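You operate a simulated robot arm through the tools that you are given. There is no shell and no other tool.

You are at the controls of a simulated robot arm. One attempt, no reset.

JOB
Put things in order on the top of the kiln bench. At the end: the black brush from the top of the kiln bench is in the blue bucket; the grey steel pot stands where the black brush stood; the white-handled block weight stands where the grey steel pot stood; the blue short brush from the top of the kiln bench stands where the white-handled block weight stood; whatever was shut is shut again. Leave all else as you found it, and nothing knocked over.

Only the result counts: the job must be done as asked and must still hold three seconds after the hand-in. Knocking over, shifting, dropping, spilling or breaking anything else fails it.

ROBOT AND FRAMES
A 6-joint arm with a two-finger parallel gripper, fixed in place. Base frame: the origin is at the foot of the arm, x ahead of it, y to its left, z up; the work surface is at about z = 0.8. Units: m, rad, N and s.
With the tool pointing down near the work surface it reaches from about 0.26 to 0.68 m from the base axis. Its first joint turns from -1.152 to 1.152 rad. Payload 2.9 kg.
Tool frame: the origin (TCP) lies between the finger pads and is the grasp point; the fingertips stand 0.03 m ahead of it; z points along the fingers, y is the line along which they close. The gripper opens to 0.11 m. The fingers are 0.02 m wide and 0.01 m thick; the gripper's body (0.048 by 0.112 m) begins 0.055 m behind the TCP.
Orientation is that of the tool frame in the base frame, as a unit quaternion [w, x, y, z]. With the fingers straight down and closing along the base's y, the tool's x points along the base's -x, its y along +y and its z along -z.

CONTROLS
- The arm moves only by the tool send_rows. Its argument "moves" is a list of rows, each a list of 6 numbers: the shift along the base's x, y, z in units of 50 mm (1.0 is 50 mm), then the turn, a rotation vector about the base's x, y, z in units of 6 degrees (1.0 is 6 degrees). In form: [[x, y, z, rx, ry, rz], ...]. A call has 1 to 20 rows; each row shifts and turns the commanded pose from where the row before left it. "hand" is the opening, from 0 (shut) to 1 (fully open), set as the call begins (left out, the last holds). A call with a number of a shift or a turn outside -1 to 1 is refused whole. Rows are played at 5 a second. More than 0.05 m and 0.15 rad between two rows, or a gripper value outside its range, and nothing of the call is played. A pose out of reach is approached as far as the arm can. The call stops where the force on the tool passes 40 N (or 10 N more than at its start, if that is more) or the arm is blocked; 0.2 s more then pass. Each finger travels about 0.108 m/s and halts on what it meets, pressing with about 34 N; the grip force reading is that of the motor and also rises with nothing between the fingers. The clock runs only during rows and for 0.2 s after the last one: add rows that do not move to give the fingers time. The reply holds the time, the measured pose of the TCP, the force on the tool along the base axes, the opening and the grip force, in the units named above and with some noise, with the torque about the TCP (base axes, N m) and any sound that the robot's microphone picked up, and new pictures: "show" is both (left out), scene, wrist or none.
- Cameras (640 x 400 px; columns grow to the right, rows downward): "scene" is fixed at [0.0724, 0.4288, 1.3885]; the picture's right is [-0.79, -0.62, 0.00], its down [-0.34, 0.43, -0.84] and it looks along [0.52, -0.66, -0.55] (base axes); focal length 214 px, centre (320, 200). "wrist" rides on the gripper at [0.072, 0.017, -0.103] in the tool frame; the picture's right is [-0.23, 0.97, 0.00], its down [-0.76, -0.18, -0.62] and it looks along [-0.61, -0.14, 0.78] (tool axes); focal length 222 px, centre (320, 200). There is no depth. A picture from a camera that has moved, and an enlarged one, comes with that camera's place and axes in the base frame and with its lens.
- inspect(camera, box): a new picture of the part [left, top, right, bottom] of that camera's present view, enlarged. No time passes.
- finish_job(): hands the job in; it is judged then, once.

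Nothing tells you positions but the pictures and the camera data. Unless the task says otherwise, let go and move clear before handing in.

The tools are called after ">>>" as name(argument=value, ...) on one line, values as JSON. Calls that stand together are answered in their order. send_rows: Moves the arm, as the interface text tells. Its arguments: {"type":"object","properties":{"moves":{"type":"array"},"hand":{"type":"number"},"show":{"type":"string","enum":["both","scene","wrist","none"]}},"required":["moves"]} The other tools are called the same way: inspect (camera, box) takes an enlarged picture of a part of a camera's view; finish_job () hands the job in.

At the start:

```text
time: 0.0
tool_pos: [0.3843, -0.0586, 1.2537]
orientation: [0.0, 0.0, 1.0, 0.0]
force: [0.4, -0.3, 0.1]
ft_torque: [0.02, -0.02, -0.01]
grip_width: 0.11
gripper_force: 0.1
```

scene: 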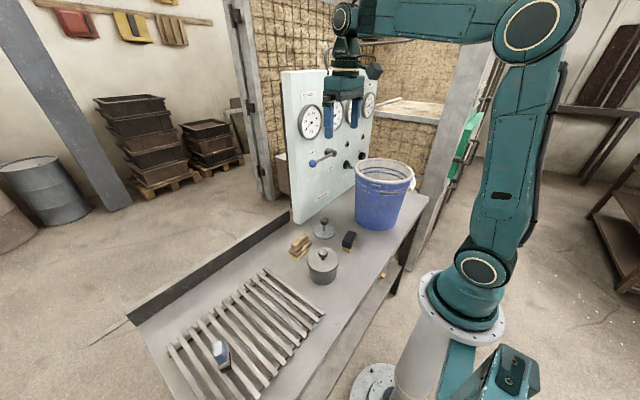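
wrist: 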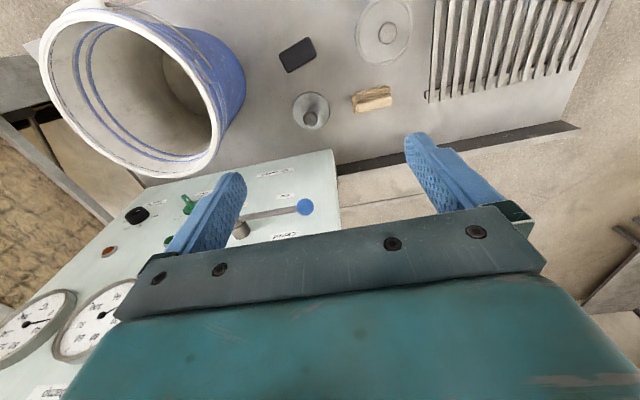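

I see a bench with a slatted rack, a blue/white brush-like object on the slats, a grey pot, a small grey knobbed item, a wooden block brush, a black brush and a blue bucket, with a control panel behind. I'll enlarge the views to identify each item before moving.

>>> inspect(camera="scene", box=[260, 200, 400, 290])

>>> inspect(camera="scene", box=[130, 260, 350, 400])

>>> inspect(camera="wrist", box=[240, 0, 440, 140])

>>> inspect(camera="scene", box=[280, 60, 440, 220])

```text
4.44 times, centred on (330, 245) of scene
camera zoom: at [0.0724, 0.4288, 1.3885], right [-0.79, -0.62, 0.0], down [-0.34, 0.43, -0.84], along [0.52, -0.66, -0.55], focal length 953 px, centre (276, 0)
```

zoom: 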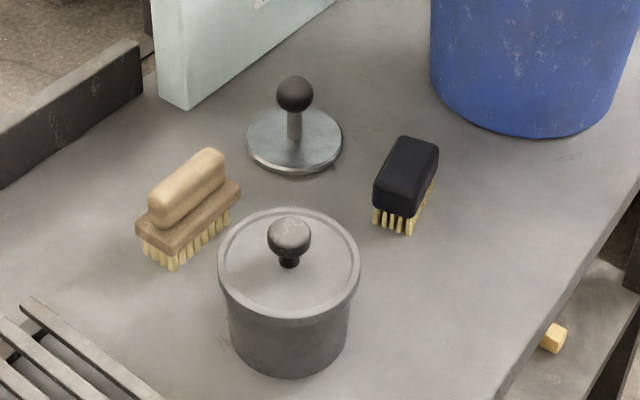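

```text
2.86 times, centred on (240, 330) of scene
camera zoom: at [0.0724, 0.4288, 1.3885], right [-0.79, -0.62, 0.0], down [-0.34, 0.43, -0.84], along [0.52, -0.66, -0.55], focal length 613 px, centre (549, -171)
```

zoom: 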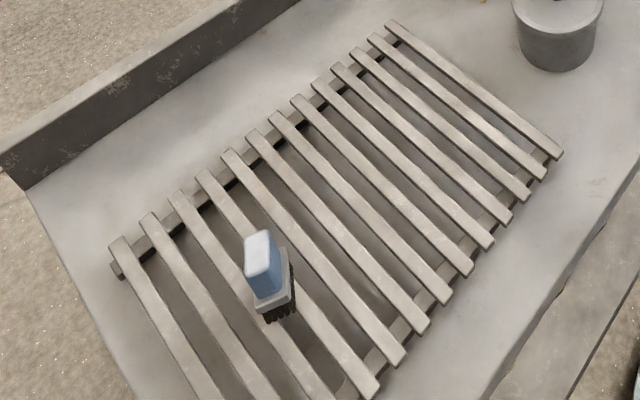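

```text
2.86 times, centred on (340, 70) of wrist
camera zoom: at [0.3109, -0.0397, 1.3575], right [0.23, 0.97, 0.0], down [0.76, -0.18, 0.62], along [0.61, -0.14, -0.78], focal length 635 px, centre (263, 571)
```

zoom: 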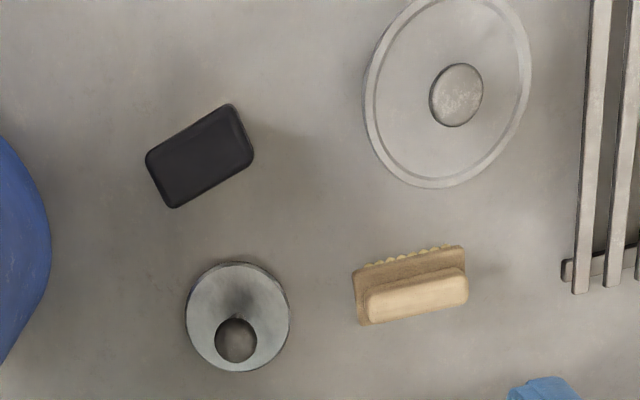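

```text
2.50 times, centred on (360, 140) of scene
camera zoom: at [0.0724, 0.4288, 1.3885], right [-0.79, -0.62, 0.0], down [-0.34, 0.43, -0.84], along [0.52, -0.66, -0.55], focal length 536 px, centre (220, 350)
```

zoom: 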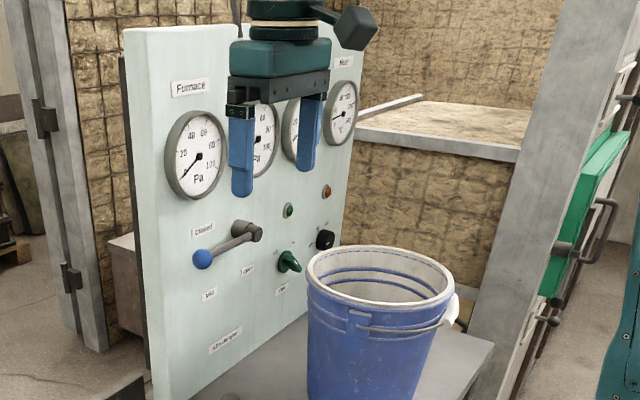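

The black brush, lidded pot and blue brush are visible, but I haven't identified the white-handled weight yet. I'll zoom in around the bucket, the blue brush and the shelf.

>>> inspect(camera="scene", box=[340, 140, 440, 210])

>>> inspect(camera="scene", box=[190, 320, 260, 380])

>>> inspect(camera="wrist", box=[30, 0, 270, 180])

>>> inspect(camera="scene", box=[340, 220, 480, 340])

>>> inspect(camera="scene", box=[20, 0, 220, 70])

>>> inspect(camera="scene", box=[430, 60, 640, 200])

```text
5.71 times, centred on (390, 175) of scene
camera zoom: at [0.0724, 0.4288, 1.3885], right [-0.79, -0.62, 0.0], down [-0.34, 0.43, -0.84], along [0.52, -0.66, -0.55], focal length 1226 px, centre (-80, 343)
```

zoom: 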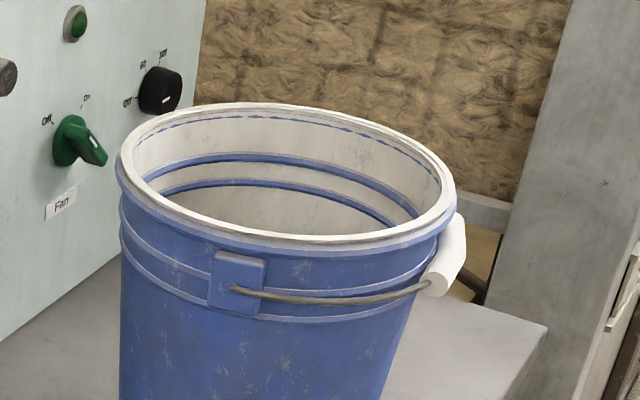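

```text
6.67 times, centred on (225, 350) of scene
camera zoom: at [0.0724, 0.4288, 1.3885], right [-0.79, -0.62, 0.0], down [-0.34, 0.43, -0.84], along [0.52, -0.66, -0.55], focal length 1430 px, centre (953, -800)
```

zoom: 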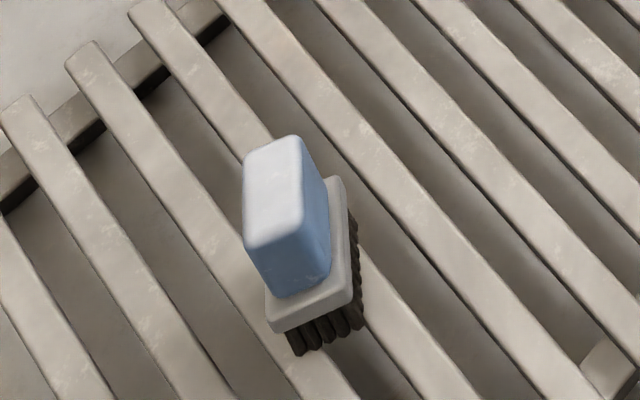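

```text
2.22 times, centred on (150, 90) of wrist
camera zoom: at [0.3109, -0.0397, 1.3575], right [0.23, 0.97, 0.0], down [0.76, -0.18, 0.62], along [0.61, -0.14, -0.78], focal length 494 px, centre (698, 444)
```

zoom: 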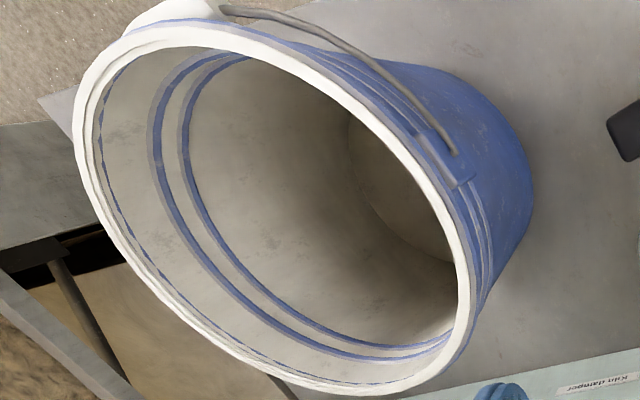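

```text
3.33 times, centred on (410, 280) of scene
camera zoom: at [0.0724, 0.4288, 1.3885], right [-0.79, -0.62, 0.0], down [-0.34, 0.43, -0.84], along [0.52, -0.66, -0.55], focal length 715 px, centre (20, -67)
```

zoom: 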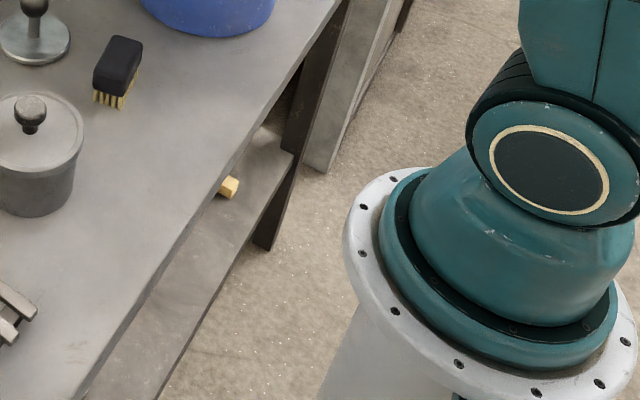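

```text
3.20 times, centred on (120, 35) of scene
camera zoom: at [0.0724, 0.4288, 1.3885], right [-0.79, -0.62, 0.0], down [-0.34, 0.43, -0.84], along [0.52, -0.66, -0.55], focal length 686 px, centre (960, 728)
```

zoom: 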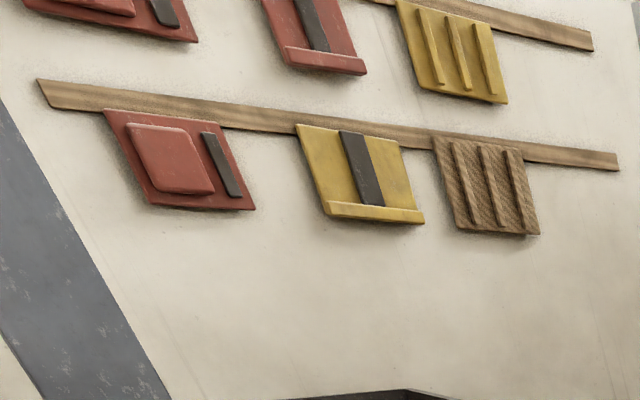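

```text
2.86 times, centred on (535, 130) of scene
camera zoom: at [0.0724, 0.4288, 1.3885], right [-0.79, -0.62, 0.0], down [-0.34, 0.43, -0.84], along [0.52, -0.66, -0.55], focal length 613 px, centre (-294, 400)
```

zoom: 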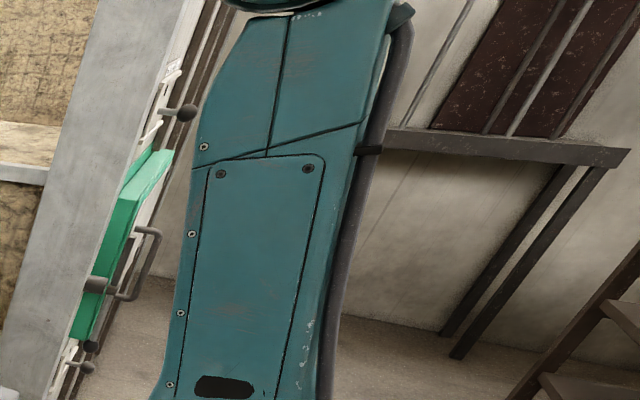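

I take the pot to be near (0.34, 0.08), the black brush near (0.35, -0.09), the blue brush near (0.38, 0.40) on the rack and the bucket near (0.31, -0.31). The weight is hidden somewhere, so I'll carry the wrist camera over the bucket, high and slowly, to look behind it.

>>> send_rows(moves=[[-0.5, -0.7, 0.3, 0, 0, 0], [-0.5, -0.8, 0.3, 0, 0, 0], [-0.4, -0.8, 0.2, 0, 0, 0], [0, -0.8, 0, 0, 0, 0], [0, -0.8, 0, 0, 0, 0], [0, 0, 0, 0, 0, 0]], hand=1, show="both")

```text
time: 1.4
tool_pos: [0.3127, -0.2537, 1.2973]
orientation: [0.0, 0.0, 1.0, -0.001]
force: [0.0, -0.1, 0.0]
ft_torque: [0.01, -0.03, 0.0]
grip_width: 0.11
gripper_force: 0.1
camera wrist: at [0.2402, -0.2343, 1.4001], right [0.23, 0.97, 0.0], down [0.76, -0.18, 0.62], along [0.61, -0.14, -0.78], focal length 222 px, centre (320, 200)
```

scene: 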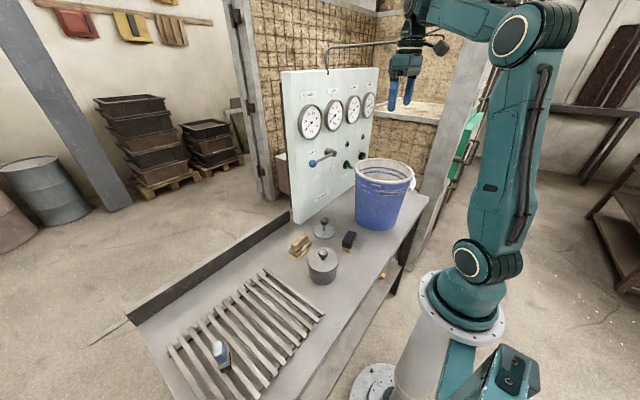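
wrist: 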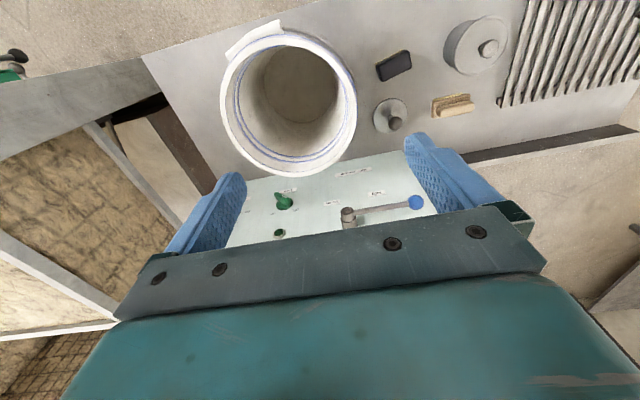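

The bucket is empty and nothing stands behind it. The near-left bench corner is outside the scene view, so I'll carry the wrist camera over there at height.

>>> send_rows(moves=[[0.2, 1, 0, 0, 0, 0], [0.2, 1, 0, 0, 0, 0], [0, 1, 0, 0, 0, 0], [0, 1, 0, 0, 0, 0], [0, 1, 0, 0, 0, 0], [0, 1, 0, 0, 0, 0], [0, 1, 0, 0, 0, 0], [0, 1, 0, 0, 0, 0], [0, 1, 0, 0, 0, 0], [0, 1, 0, 0, 0, 0], [0, 1, 0, 0, 0, 0], [0, 0, 0, 0, 0, 0]], show="both")

```text
refused: row 1 steps farther than a row can; nothing moved
```

I'll repeat the same sweep with each step kept under 50 mm in total.

>>> send_rows(moves=[[0.2, 0.9, 0, 0, 0, 0], [0.2, 0.9, 0, 0, 0, 0], [0, 0.95, 0, 0, 0, 0], [0, 0.95, 0, 0, 0, 0], [0, 0.95, 0, 0, 0, 0], [0, 0.95, 0, 0, 0, 0], [0, 0.95, 0, 0, 0, 0], [0, 0.95, 0, 0, 0, 0], [0, 0.95, 0, 0, 0, 0], [0, 0.95, 0, 0, 0, 0], [0, 0.95, 0, 0, 0, 0], [0, 0, 0, 0, 0, 0]], show="both")

```text
time: 4.0
tool_pos: [0.3377, 0.2637, 1.2964]
orientation: [0.0, -0.001, 1.0, 0.0]
force: [0.1, 0.0, 0.1]
ft_torque: [-0.02, -0.01, -0.01]
grip_width: 0.1099
gripper_force: 0.0
camera wrist: at [0.2653, 0.2821, 1.3993], right [0.23, 0.97, 0.0], down [0.76, -0.18, 0.62], along [0.61, -0.14, -0.78], focal length 222 px, centre (320, 200)
```

scene: 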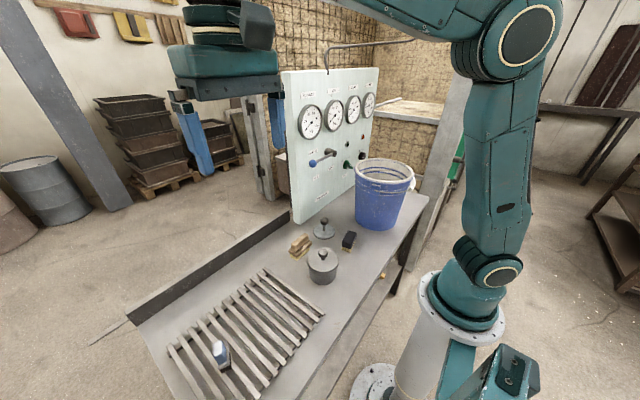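
wrist: 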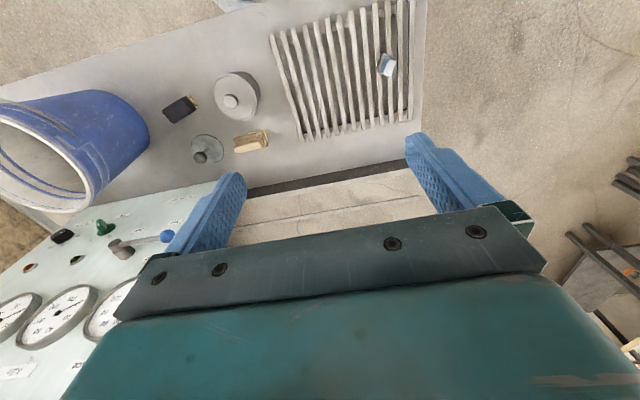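

The corner is empty apart from the rack and the blue brush. I'll zoom in on the wrist view for anything under the rack or near the bench edges.

>>> inspect(camera="wrist", box=[340, 20, 440, 110])

>>> inspect(camera="wrist", box=[140, 40, 300, 180])

>>> inspect(camera="wrist", box=[0, 180, 200, 320])

>>> inspect(camera="wrist", box=[100, 0, 440, 140])

```text
4.44 times, centred on (390, 65) of wrist
camera zoom: at [0.2653, 0.2821, 1.3993], right [0.23, 0.97, 0.0], down [0.76, -0.18, 0.62], along [0.61, -0.14, -0.78], focal length 987 px, centre (9, 800)
```

zoom: 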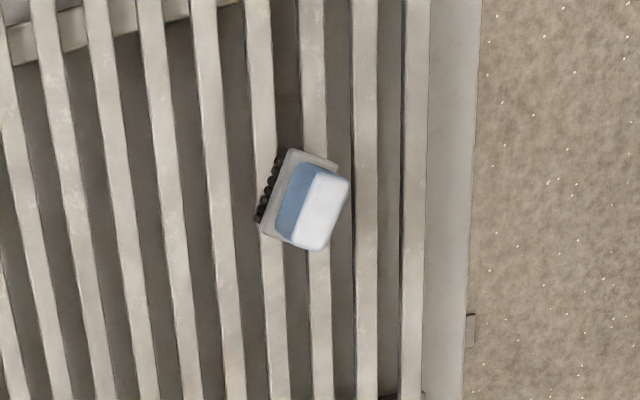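

```text
2.86 times, centred on (220, 110) of wrist
camera zoom: at [0.2653, 0.2821, 1.3993], right [0.23, 0.97, 0.0], down [0.76, -0.18, 0.62], along [0.61, -0.14, -0.78], focal length 635 px, centre (606, 457)
```

zoom: 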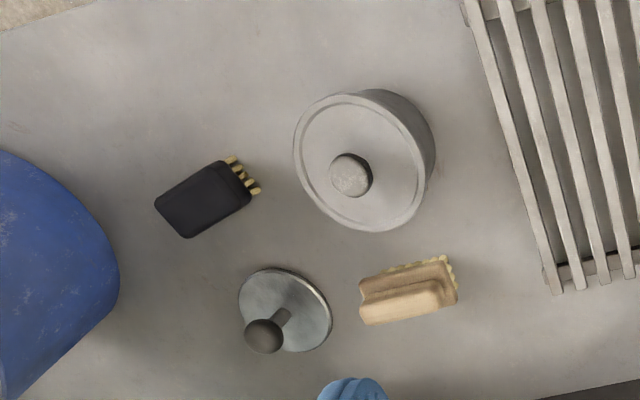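

```text
2.86 times, centred on (100, 250) of wrist
camera zoom: at [0.2653, 0.2821, 1.3993], right [0.23, 0.97, 0.0], down [0.76, -0.18, 0.62], along [0.61, -0.14, -0.78], focal length 635 px, centre (949, 57)
```

zoom: 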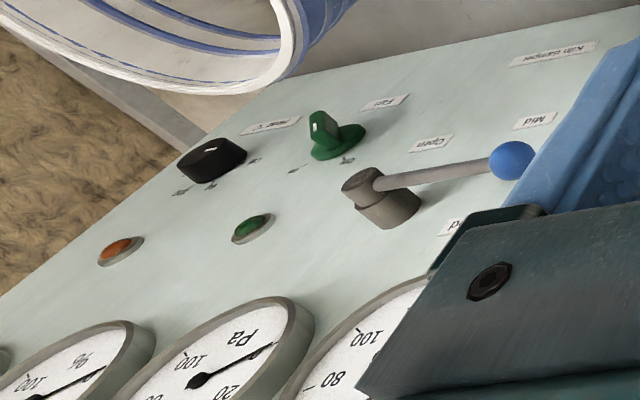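

```text
1.88 times, centred on (270, 70) of wrist
camera zoom: at [0.2653, 0.2821, 1.3993], right [0.23, 0.97, 0.0], down [0.76, -0.18, 0.62], along [0.61, -0.14, -0.78], focal length 418 px, centre (414, 445)
```

zoom: 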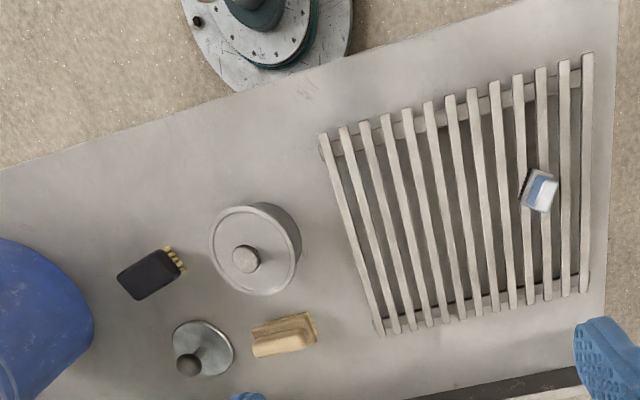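

Nothing else is on the left part. The only bench surface not yet seen is the strip between the bucket and the panel, so I'll turn the tool 90° and look along it from the pot side.

>>> send_rows(moves=[[0.19, -0.485, -0.03, 0, 0, -1], [0.19, -0.485, -0.03, 0, 0, -1], [0.19, -0.485, -0.03, 0, 0, -1], [0.19, -0.485, -0.03, 0, 0, -1], [0.19, -0.485, -0.03, 0, 0, -1], [0.19, -0.485, -0.03, 0, 0, -1], [0.19, -0.485, -0.03, 0, 0, -1], [0.19, -0.485, -0.03, 0, 0, -1], [0.19, -0.485, -0.03, 0, 0, -1], [0.19, -0.485, -0.03, 0, 0, -1], [0.19, -0.485, -0.03, 0, 0, -1], [0.19, -0.485, -0.03, 0, 0, -1], [0.19, -0.485, -0.03, 0, 0, -1], [0.19, -0.485, -0.03, 0, 0, -1], [0.19, -0.485, -0.03, 0, 0, -1], [0, 0, 0, 0, 0, 0]], show="both")

```text
time: 7.4
tool_pos: [0.4751, -0.0978, 1.2711]
orientation: [0.0, 0.708, 0.707, 0.0]
force: [-0.4, 0.1, 0.0]
ft_torque: [0.0, 0.0, 0.01]
grip_width: 0.1098
gripper_force: 0.1
camera wrist: at [0.4921, -0.0231, 1.3748], right [0.97, -0.23, 0.0], down [-0.18, -0.76, 0.62], along [-0.14, -0.61, -0.78], focal length 222 px, centre (320, 200)
```

scene: 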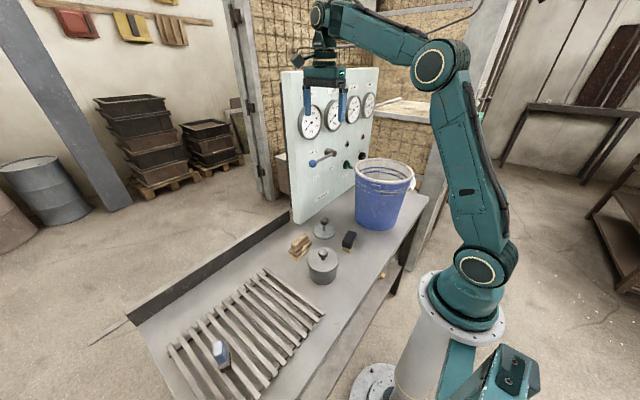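
wrist: 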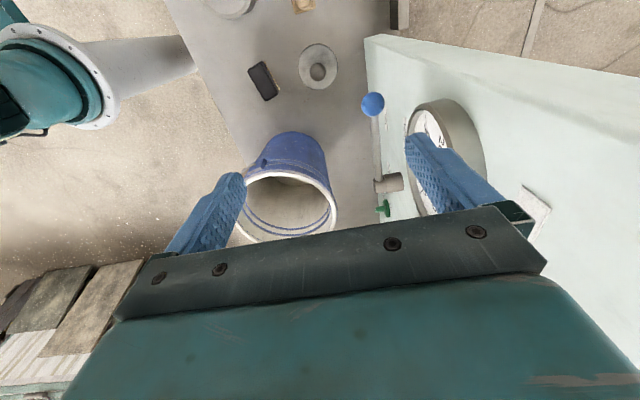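

The strip between the bucket and the panel comes partly into view, and I see nothing white there yet. I'll zoom in before moving.

>>> inspect(camera="wrist", box=[230, 0, 420, 230])

>>> inspect(camera="wrist", box=[0, 230, 170, 400])

>>> inspect(camera="scene", box=[420, 60, 520, 200])

```text
1.74 times, centred on (325, 115) of wrist
camera zoom: at [0.4921, -0.0231, 1.3748], right [0.97, -0.23, 0.0], down [-0.18, -0.76, 0.62], along [-0.14, -0.61, -0.78], focal length 386 px, centre (311, 348)
```

zoom: 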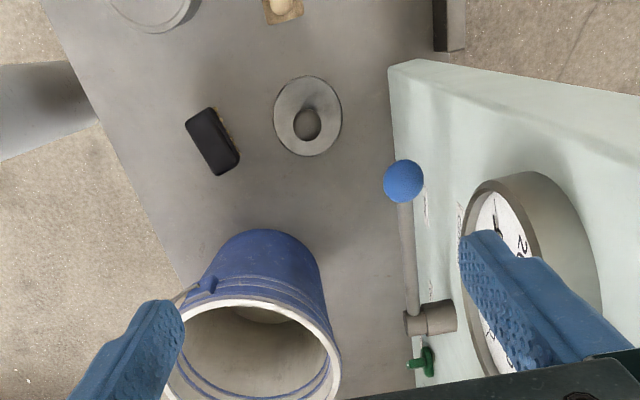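

```text
2.35 times, centred on (85, 315) of wrist
camera zoom: at [0.4921, -0.0231, 1.3748], right [0.97, -0.23, 0.0], down [-0.18, -0.76, 0.62], along [-0.14, -0.61, -0.78], focal length 523 px, centre (873, -71)
```

zoom: 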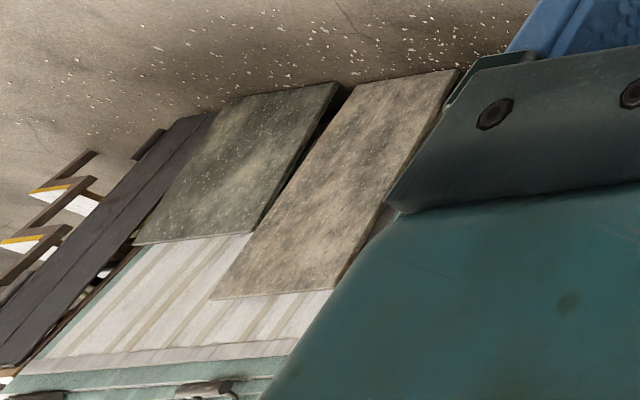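

```text
2.86 times, centred on (470, 130) of scene
camera zoom: at [0.0725, 0.4287, 1.3885], right [-0.79, -0.62, 0.0], down [-0.34, 0.43, -0.84], along [0.52, -0.66, -0.55], focal length 613 px, centre (-109, 400)
```

zoom: 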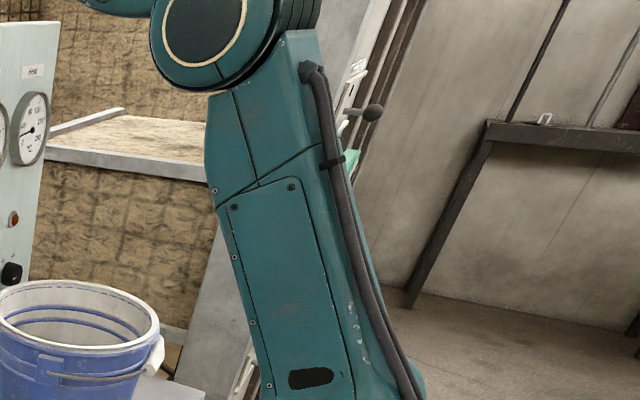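

Part of the strip is still hidden behind the gripper and bucket. I'll slide the camera further along it, above the bucket and clear of the panel.

>>> send_rows(moves=[[-0.2, -0.8, 0.2, 0, 0, 0], [-0.1, -0.8, 0.2, 0, 0, 0], [0, -0.8, 0.2, 0, 0, 0], [0, -0.8, 0.1, 0, 0, 0], [0, -0.8, 0, 0, 0, 0], [0, 0, 0, 0, 0, 0]], show="both")

```text
time: 8.8
tool_pos: [0.4433, -0.2884, 1.2815]
orientation: [0.001, 0.707, 0.707, -0.001]
force: [0.3, 0.1, -0.5]
ft_torque: [0.0, 0.02, 0.03]
grip_width: 0.1101
gripper_force: 0.2
out of reach, approached as far as the arm can: row 4, 5
camera wrist: at [0.4587, -0.2149, 1.3851], right [0.97, -0.23, 0.0], down [-0.18, -0.76, 0.62], along [-0.14, -0.61, -0.78], focal length 222 px, centre (320, 200)
```

scene: 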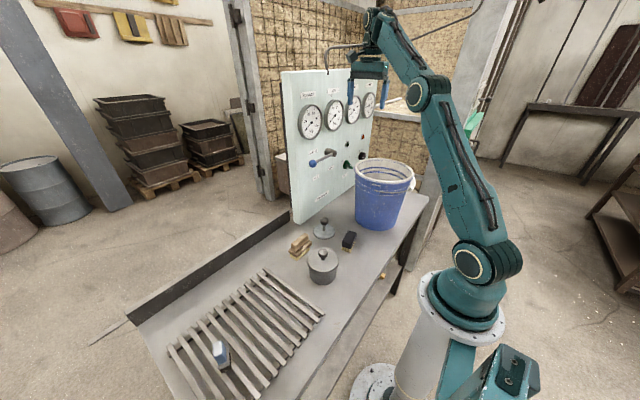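
wrist: 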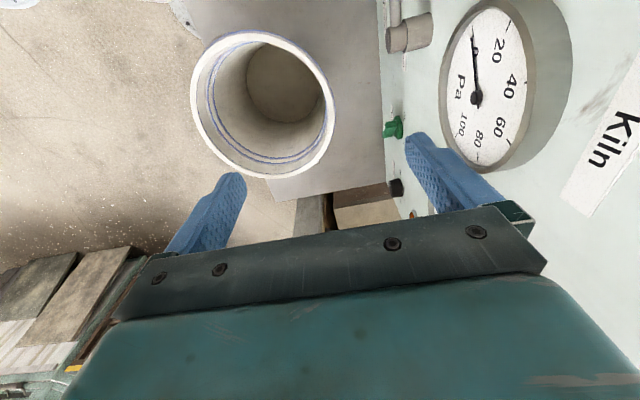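

The strip beside the panel is empty, but the area right behind the bucket (y about -0.42 to -0.55) is still hidden in every view so far. I'll move over it, staying above the rim.

>>> send_rows(moves=[[-0.5, -0.4, -0.5, 0, 0, 0], [-0.5, -0.5, -0.4, 0, 0, 0], [-0.5, -0.6, -0.3, 0, 0, 0], [-0.2, -0.7, -0.2, 0, 0, 0], [0, -0.7, 0, 0, 0, 0], [0, 0, 0, 0, 0, 0]], show="both")

```text
time: 10.2
tool_pos: [0.3567, -0.4331, 1.2137]
orientation: [0.001, 0.707, 0.707, -0.001]
force: [-0.2, 0.9, 0.2]
ft_torque: [-0.01, -0.01, 0.02]
grip_width: 0.1097
gripper_force: 0.0
camera wrist: at [0.3733, -0.3589, 1.3166], right [0.97, -0.23, 0.0], down [-0.18, -0.76, 0.62], along [-0.14, -0.61, -0.78], focal length 222 px, centre (320, 200)
```

scene: 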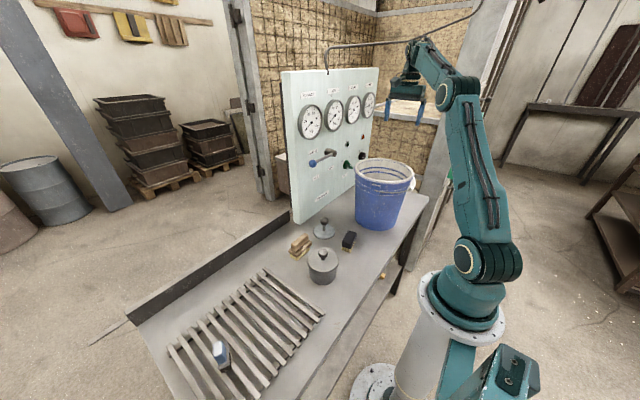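
wrist: 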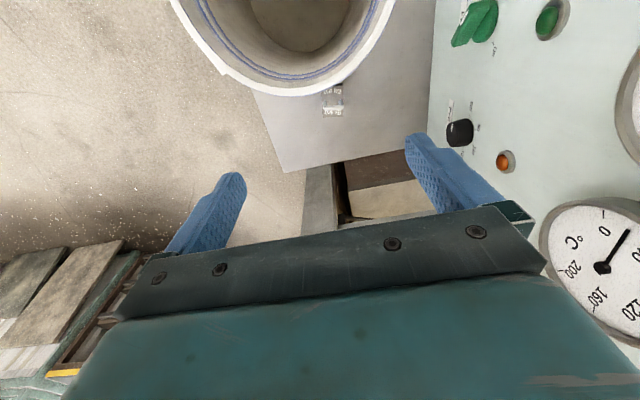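

A small block with markings has come into view just behind the bucket, partly hidden by the rim. I'll zoom in on it.

>>> inspect(camera="wrist", box=[280, 60, 400, 140])

>>> inspect(camera="wrist", box=[160, 0, 480, 200])

```text
5.00 times, centred on (340, 100) of wrist
camera zoom: at [0.3733, -0.3589, 1.3166], right [0.97, -0.23, 0.0], down [-0.18, -0.76, 0.62], along [-0.14, -0.61, -0.78], focal length 1111 px, centre (220, 700)
```

zoom: 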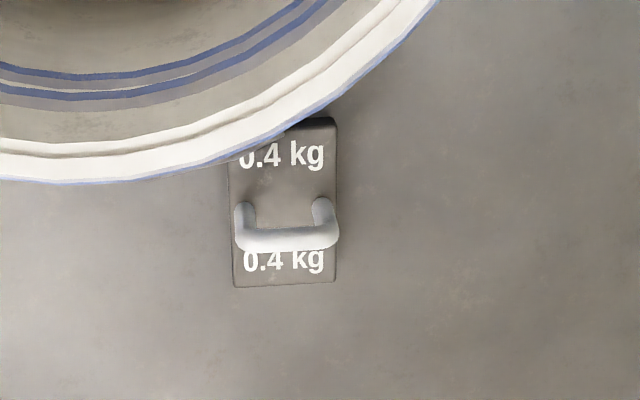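

```text
2.00 times, centred on (320, 100) of wrist
camera zoom: at [0.3733, -0.3589, 1.3166], right [0.97, -0.23, 0.0], down [-0.18, -0.76, 0.62], along [-0.14, -0.61, -0.78], focal length 444 px, centre (320, 400)
```

zoom: 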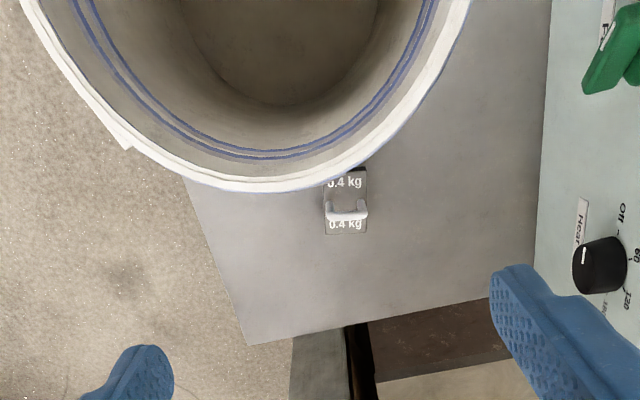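

The white-handled 0.4 kg block weight stands right behind the bucket at about (0.37, -0.49). I'll turn the tool so the camera sits on the far side from the bucket, which is also how I expect to grasp it, to measure it properly and check the reach.

>>> send_rows(moves=[[0, 0, 0, 0, 0, 1], [0, 0, 0, 0, 0, 1], [0, 0, 0, 0, 0, 1], [0, 0, 0, 0, 0, 1], [0, 0, 0, 0, 0, 1], [0, 0, 0, 0, 0, 1], [0, 0, 0, 0, 0, 1], [0, 0, 0, 0, 0, 1], [0, 0, 0, 0, 0, 1], [0, 0, 0, 0, 0, 1], [0, 0, 0, 0, 0, 1], [0, 0, 0, 0, 0, 1], [0, 0, 0, 0, 0, 1], [0, 0, 0, 0, 0, 1], [0, 0, 0, 0, 0, 1], [0, 0, 0, 0, 0, 1], [0, 0, 0, 0, 0, 1], [0, 0, 0, 0, 0, 1], [0, 0, 0, 0, 0, 1], [0, 0, 0, 0, 0, 1]], show="none")

>>> send_rows(moves=[[0, 0, 0, 0, 0, 1], [0, 0, 0, 0, 0, 1], [0, 0, 0, 0, 0, 1], [0, 0, 0, 0, 0, 1], [0, 0, 0, 0, 0, 1], [0, 0, 0, 0, 0, 1], [0, 0, 0, 0, 0, 1], [0, 0, 0, 0, 0, 1], [0, 0, 0, 0, 0, 0.5], [0, 0, 0, 0, 0, 0]], show="both")

```text
time: 14.4
tool_pos: [0.3591, -0.4327, 1.2145]
orientation: [0.001, -0.259, 0.966, -0.001]
force: [-0.8, 0.5, 0.9]
ft_torque: [0.01, -0.02, 0.01]
grip_width: 0.1099
gripper_force: 0.1
```

```text
time: 16.6
tool_pos: [0.3576, -0.4334, 1.2159]
orientation: [0.0, -0.65, 0.76, 0.0]
force: [0.3, -0.4, 0.5]
ft_torque: [0.01, 0.03, 0.0]
grip_width: 0.1099
gripper_force: 0.1
camera wrist: at [0.3297, -0.5012, 1.3185], right [-0.93, 0.38, 0.0], down [0.29, 0.72, 0.62], along [0.23, 0.58, -0.78], focal length 222 px, centre (320, 200)
```

scene: 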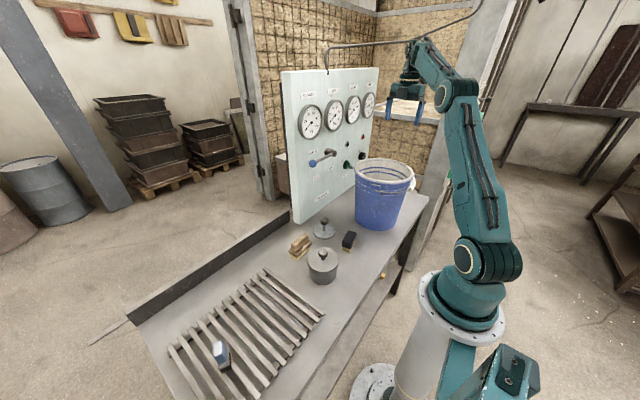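
wrist: 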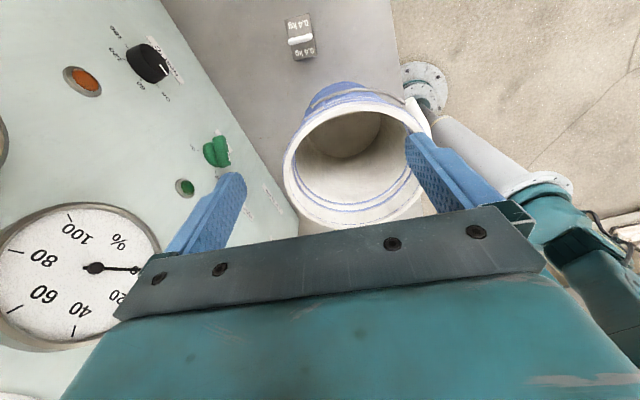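

The yaw is reachable and the weight is in clear view at the top of the picture. I'll zoom in to measure it.

>>> inspect(camera="wrist", box=[270, 0, 350, 70])

>>> inspect(camera="wrist", box=[270, 60, 450, 230])

```text
5.71 times, centred on (310, 35) of wrist
camera zoom: at [0.3297, -0.5012, 1.3185], right [-0.93, 0.38, 0.0], down [0.29, 0.72, 0.62], along [0.23, 0.58, -0.78], focal length 1269 px, centre (377, 1143)
```

zoom: 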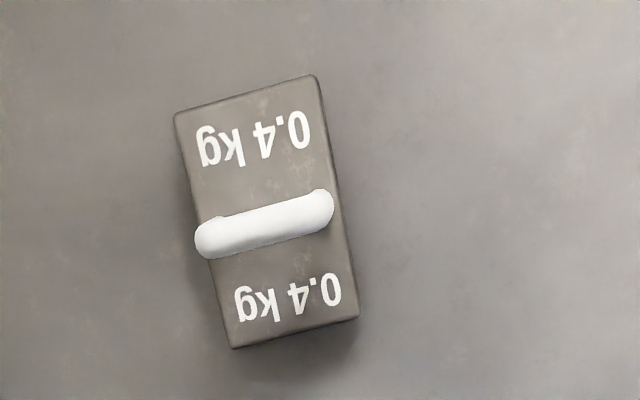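

```text
2.35 times, centred on (360, 145) of wrist
camera zoom: at [0.3297, -0.5012, 1.3185], right [-0.93, 0.38, 0.0], down [0.29, 0.72, 0.62], along [0.23, 0.58, -0.78], focal length 523 px, centre (226, 329)
```

zoom: 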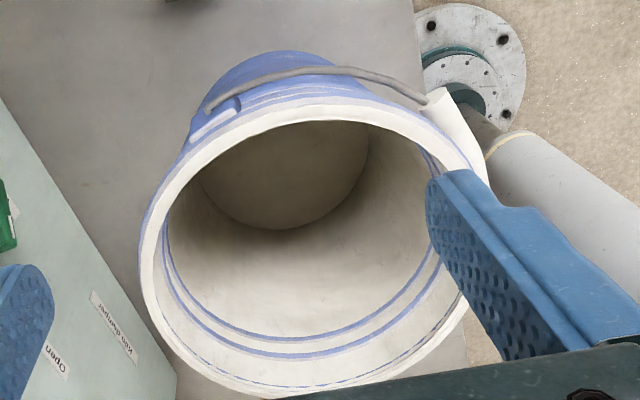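

From two views the weight's centre is about (0.369, -0.491), its top is at about z = 0.825, its white bar is at about z = 0.862, and it is turned about 10°. Next I'll go back over the bucket to take a close look at the black brush and pot.

>>> send_rows(moves=[[-0.04, 0.53, 0, 0, 0, -1], [-0.04, 0.53, 0, 0, 0, -1], [-0.04, 0.53, 0, 0, 0, -1], [-0.04, 0.53, 0, 0, 0, -1], [-0.04, 0.53, 0, 0, 0, -1], [-0.04, 0.53, 0, 0, 0, -1], [-0.04, 0.53, 0, 0, 0, -1], [-0.04, 0.53, 0, 0, 0, -1], [-0.04, 0.53, 0, 0, 0, -1], [-0.04, 0.53, 0, 0, 0, -1], [-0.04, 0.53, 0, 0, 0, -1], [-0.04, 0.53, 0, 0, 0, -1], [-0.04, 0.53, 0, 0, 0, -1], [0, 0.4, -0.5, 0, 0, -0.5], [0, 0.2, -0.8, 0, 0, 0], [0, 0, 0, 0, 0, 0]], show="both")

```text
time: 20.0
tool_pos: [0.332, -0.0585, 1.1507]
orientation: [0.0, 0.0, 1.0, 0.0]
force: [0.1, 0.1, -0.6]
ft_torque: [0.02, 0.0, 0.01]
grip_width: 0.1102
gripper_force: 0.0
camera wrist: at [0.2599, -0.04, 1.2527], right [0.23, 0.97, 0.0], down [0.76, -0.18, 0.62], along [0.61, -0.14, -0.78], focal length 222 px, centre (320, 200)
```

scene: 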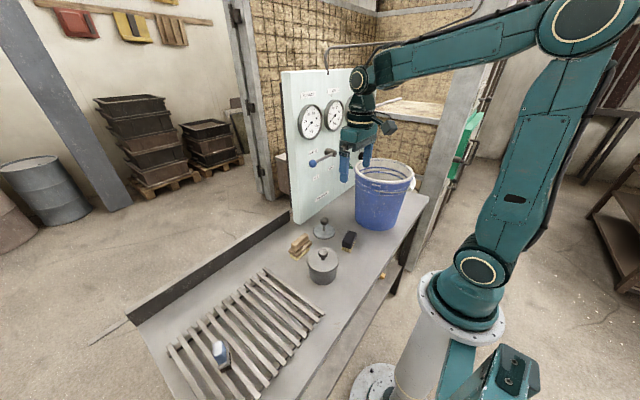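
wrist: 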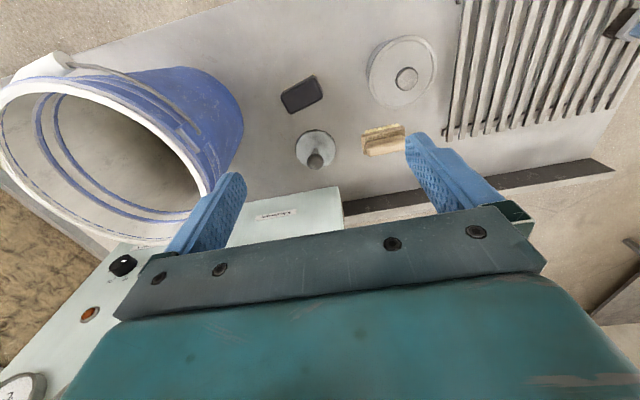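

The black brush, pot, disc and wooden brush are all in view. I'll zoom in on the black brush and on the pot for measurements.

>>> inspect(camera="wrist", box=[270, 60, 340, 120])

>>> inspect(camera="wrist", box=[350, 20, 450, 120])

>>> inspect(camera="scene", box=[290, 215, 370, 290])

```text
6.67 times, centred on (305, 90) of wrist
camera zoom: at [0.2599, -0.04, 1.2527], right [0.23, 0.97, 0.0], down [0.76, -0.18, 0.62], along [0.61, -0.14, -0.78], focal length 1481 px, centre (420, 933)
```

zoom: 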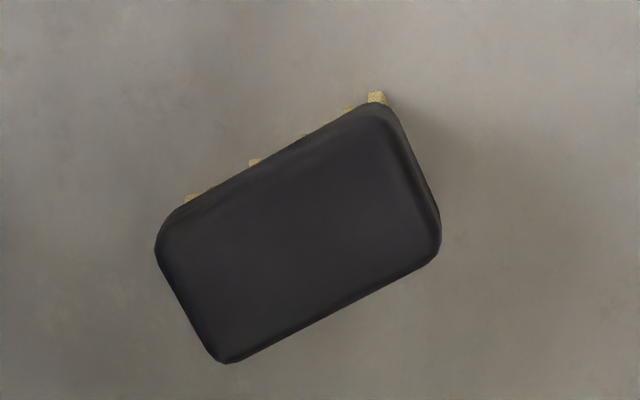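

```text
4.00 times, centred on (400, 70) of wrist
camera zoom: at [0.2599, -0.04, 1.2527], right [0.23, 0.97, 0.0], down [0.76, -0.18, 0.62], along [0.61, -0.14, -0.78], focal length 888 px, centre (0, 720)
```

zoom: 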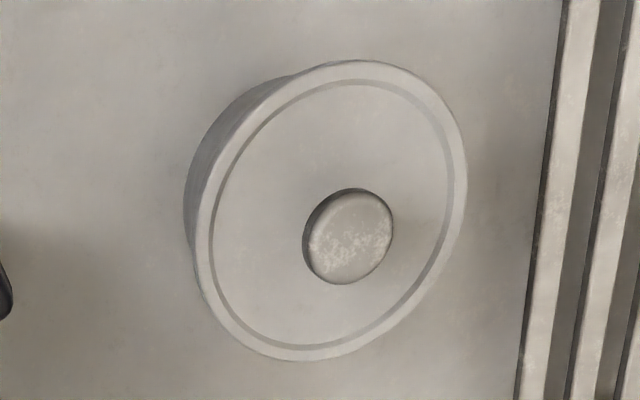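

```text
5.33 times, centred on (330, 252) of scene
camera zoom: at [0.0724, 0.4288, 1.3885], right [-0.79, -0.62, 0.0], down [-0.34, 0.43, -0.84], along [0.52, -0.66, -0.55], focal length 1144 px, centre (267, -80)
```

zoom: 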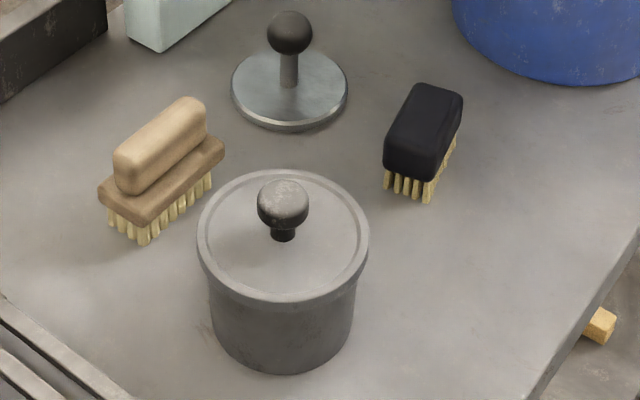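

I have the black brush at about (0.348, -0.091), turned about 13°, roughly 33 mm wide. I'll zoom further in the scene view to get the heights of the brush and the pot.

>>> inspect(camera="scene", box=[334, 226, 364, 256])

>>> inspect(camera="scene", box=[302, 242, 342, 290])

>>> inspect(camera="scene", box=[205, 335, 240, 375])

```text
13.33 times, centred on (349, 241) of scene
camera zoom: at [0.0724, 0.4288, 1.3885], right [-0.79, -0.62, 0.0], down [-0.34, 0.43, -0.84], along [0.52, -0.66, -0.55], focal length 2860 px, centre (-67, -347)
```

zoom: 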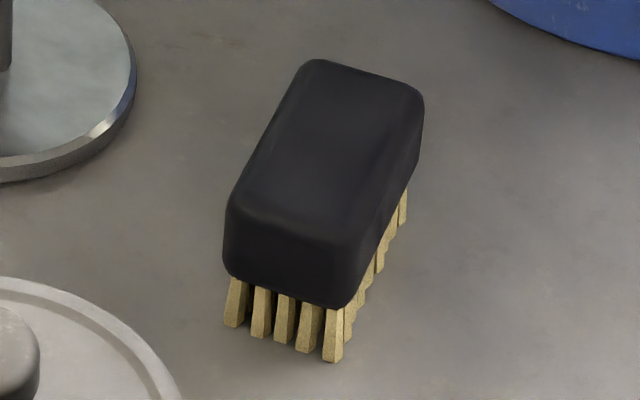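

```text
8.33 times, centred on (322, 266) of scene
camera zoom: at [0.0724, 0.4288, 1.3885], right [-0.79, -0.62, 0.0], down [-0.34, 0.43, -0.84], along [0.52, -0.66, -0.55], focal length 1787 px, centre (303, -350)
```

zoom: 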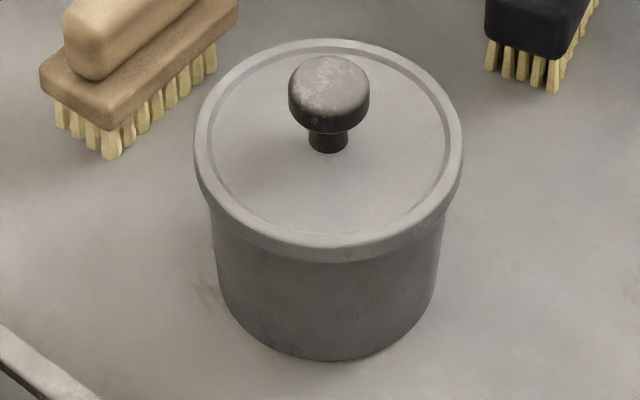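

```text
10.00 times, centred on (222, 355) of scene
camera zoom: at [0.0724, 0.4288, 1.3885], right [-0.79, -0.62, 0.0], down [-0.34, 0.43, -0.84], along [0.52, -0.66, -0.55], focal length 2145 px, centre (1295, -1350)
```

zoom: 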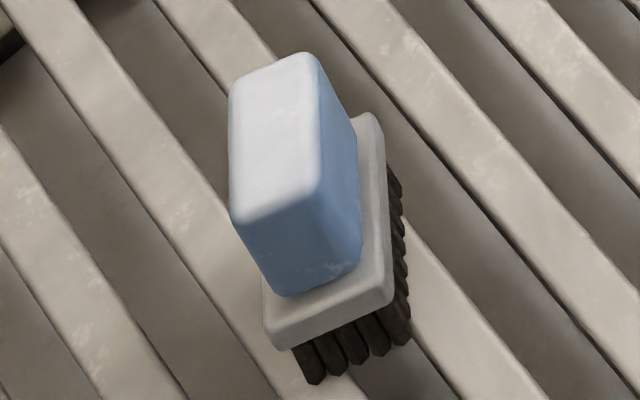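

Measured: black brush centre (0.346, -0.091), body z about 0.823–0.850; pot centre (0.346, 0.066), lid top about 0.873, with a knob above it. I'll move above the black brush, turn the tool so the fingers close across its narrow width, and check alignment.

>>> send_rows(moves=[[0.02, -0.05, -0.2, 0, 0, -1], [0.02, -0.05, -0.2, 0, 0, -1], [0.02, -0.05, -0.2, 0, 0, -1], [0.02, -0.05, -0.2, 0, 0, -1], [0.02, -0.05, -0.2, 0, 0, -1], [0.02, -0.05, -0.2, 0, 0, -1], [0.02, -0.05, -0.2, 0, 0, -1], [0.02, -0.05, -0.2, 0, 0, -1], [0.02, -0.05, -0.2, 0, 0, -1], [0.02, -0.05, -0.2, 0, 0, -1], [0.02, -0.05, -0.2, 0, 0, -1], [0.03, -0.05, -0.2, 0, 0, -1], [0.03, -0.05, -0.2, 0, 0, -0.8], [0, 0, -0.4, 0, 0, 0], [0, 0, 0, 0, 0, 0]], show="both")

```text
time: 23.2
tool_pos: [0.3468, -0.0914, 0.9986]
orientation: [0.0, 0.621, 0.784, 0.0]
force: [0.7, -1.0, 0.3]
ft_torque: [0.02, -0.04, -0.02]
grip_width: 0.11
gripper_force: 0.0
camera wrist: at [0.3464, -0.0156, 1.1019], right [1.0, 0.0, 0.0], down [0.0, -0.78, 0.62], along [0.0, -0.62, -0.78], focal length 222 px, centre (320, 200)
```

scene: 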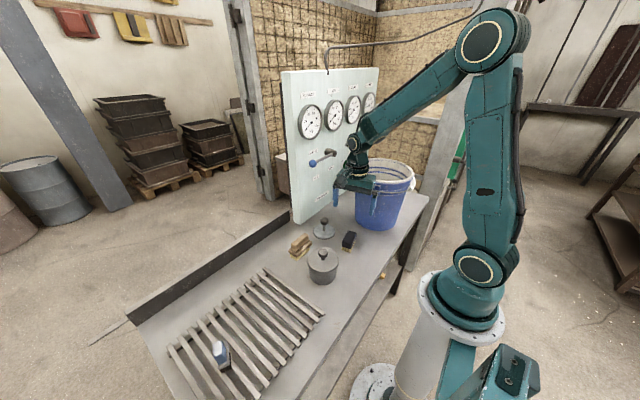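
wrist: 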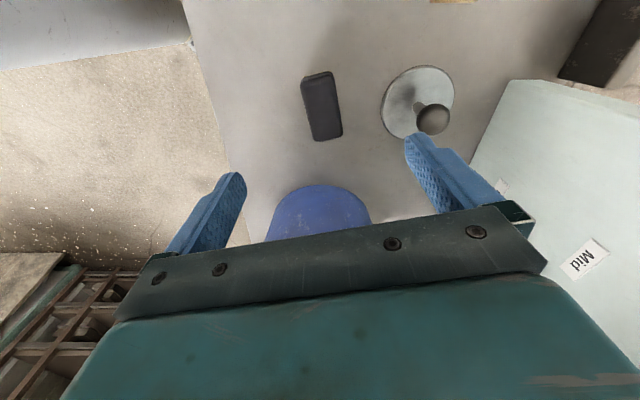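

The brush sits centred under the gripper at about (0.348, -0.089). I'll narrow the opening so the fingers stay clear of the disc, then descend to grip the black body.

>>> send_rows(moves=[[0.02, 0.03, 0, 0, 0, 0], [0, 0, 0, 0, 0, 0], [0, 0, -0.8, 0, 0, 0], [0, 0, -0.8, 0, 0, 0], [0, 0, -0.6, 0, 0, 0], [0, 0, -0.5, 0, 0, 0], [0, 0, -0.45, 0, 0, 0], [0, 0, 0, 0, 0, 0]], hand=0.62, show="both")

```text
time: 25.0
tool_pos: [0.3464, -0.091, 0.8439]
orientation: [0.0, 0.622, 0.783, 0.0]
force: [-0.6, 0.0, -0.3]
ft_torque: [-0.02, 0.02, -0.02]
grip_width: 0.0684
gripper_force: 0.1
camera wrist: at [0.3455, -0.0151, 0.9456], right [1.0, 0.0, 0.0], down [0.0, -0.78, 0.62], along [0.0, -0.62, -0.78], focal length 222 px, centre (320, 200)
```

scene: 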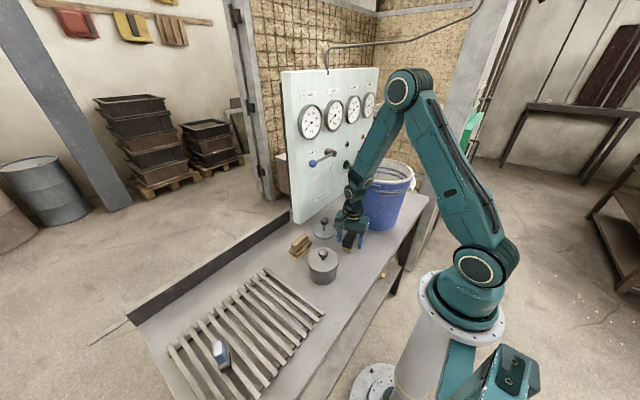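
wrist: 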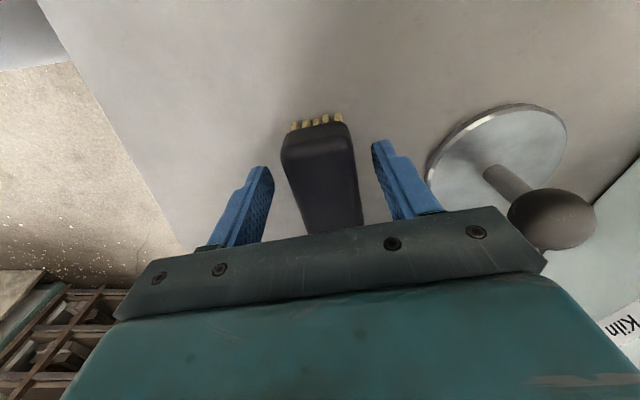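

The brush is between the fingers, and both the disc and its knob are clear. I'll close on the brush.

>>> send_rows(moves=[[0, 0, 0, 0, 0, 0], [0, 0, 0, 0, 0, 0], [0, 0, 0, 0, 0, 0], [0, 0, 0, 0, 0, 0]], hand=0, show="wrist")

```text
time: 26.0
tool_pos: [0.3459, -0.0903, 0.8437]
orientation: [0.0, 0.621, 0.784, 0.0]
force: [0.6, -0.3, 0.4]
ft_torque: [-0.04, 0.0, -0.03]
grip_width: 0.0373
gripper_force: 34.0
camera wrist: at [0.3456, -0.015, 0.9459], right [1.0, 0.0, 0.0], down [0.0, -0.78, 0.62], along [0.0, -0.62, -0.78], focal length 222 px, centre (320, 200)
```

wrist: 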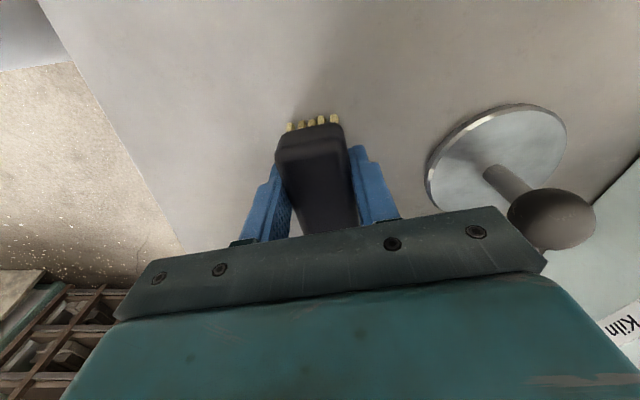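

The brush is gripped (width 37 mm, 34 N). I'll lift it straight up well above the bucket rim and then carry it over the bucket.

>>> send_rows(moves=[[0, 0, 0.4, 0, 0, 0], [0, 0, 0.8, 0, 0, 0], [0, 0, 0.9, 0, 0, 0], [0, 0, 0.9, 0, 0, 0], [0, 0, 0.9, 0, 0, 0], [0, 0, 0.9, 0, 0, 0], [0, 0, 0.9, 0, 0, 0], [0, 0, 0.6, 0, 0, 0], [0, 0, 0, 0, 0, 0]], show="both")

```text
time: 28.0
tool_pos: [0.3471, -0.0877, 1.1574]
orientation: [0.0, 0.622, 0.783, 0.0]
force: [0.2, 0.2, 0.3]
ft_torque: [0.0, -0.03, 0.03]
grip_width: 0.0
gripper_force: 34.2
camera wrist: at [0.3454, -0.011, 1.2591], right [1.0, 0.0, 0.0], down [0.0, -0.78, 0.62], along [0.0, -0.62, -0.78], focal length 222 px, centre (320, 200)
```

scene: 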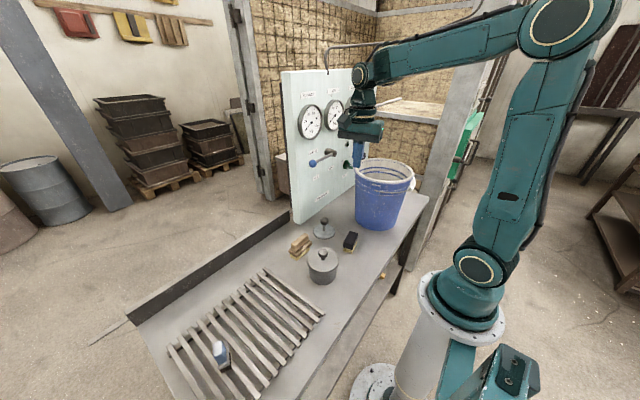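
wrist: 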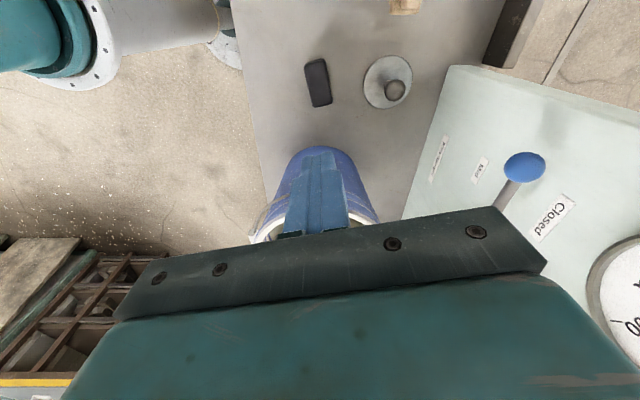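

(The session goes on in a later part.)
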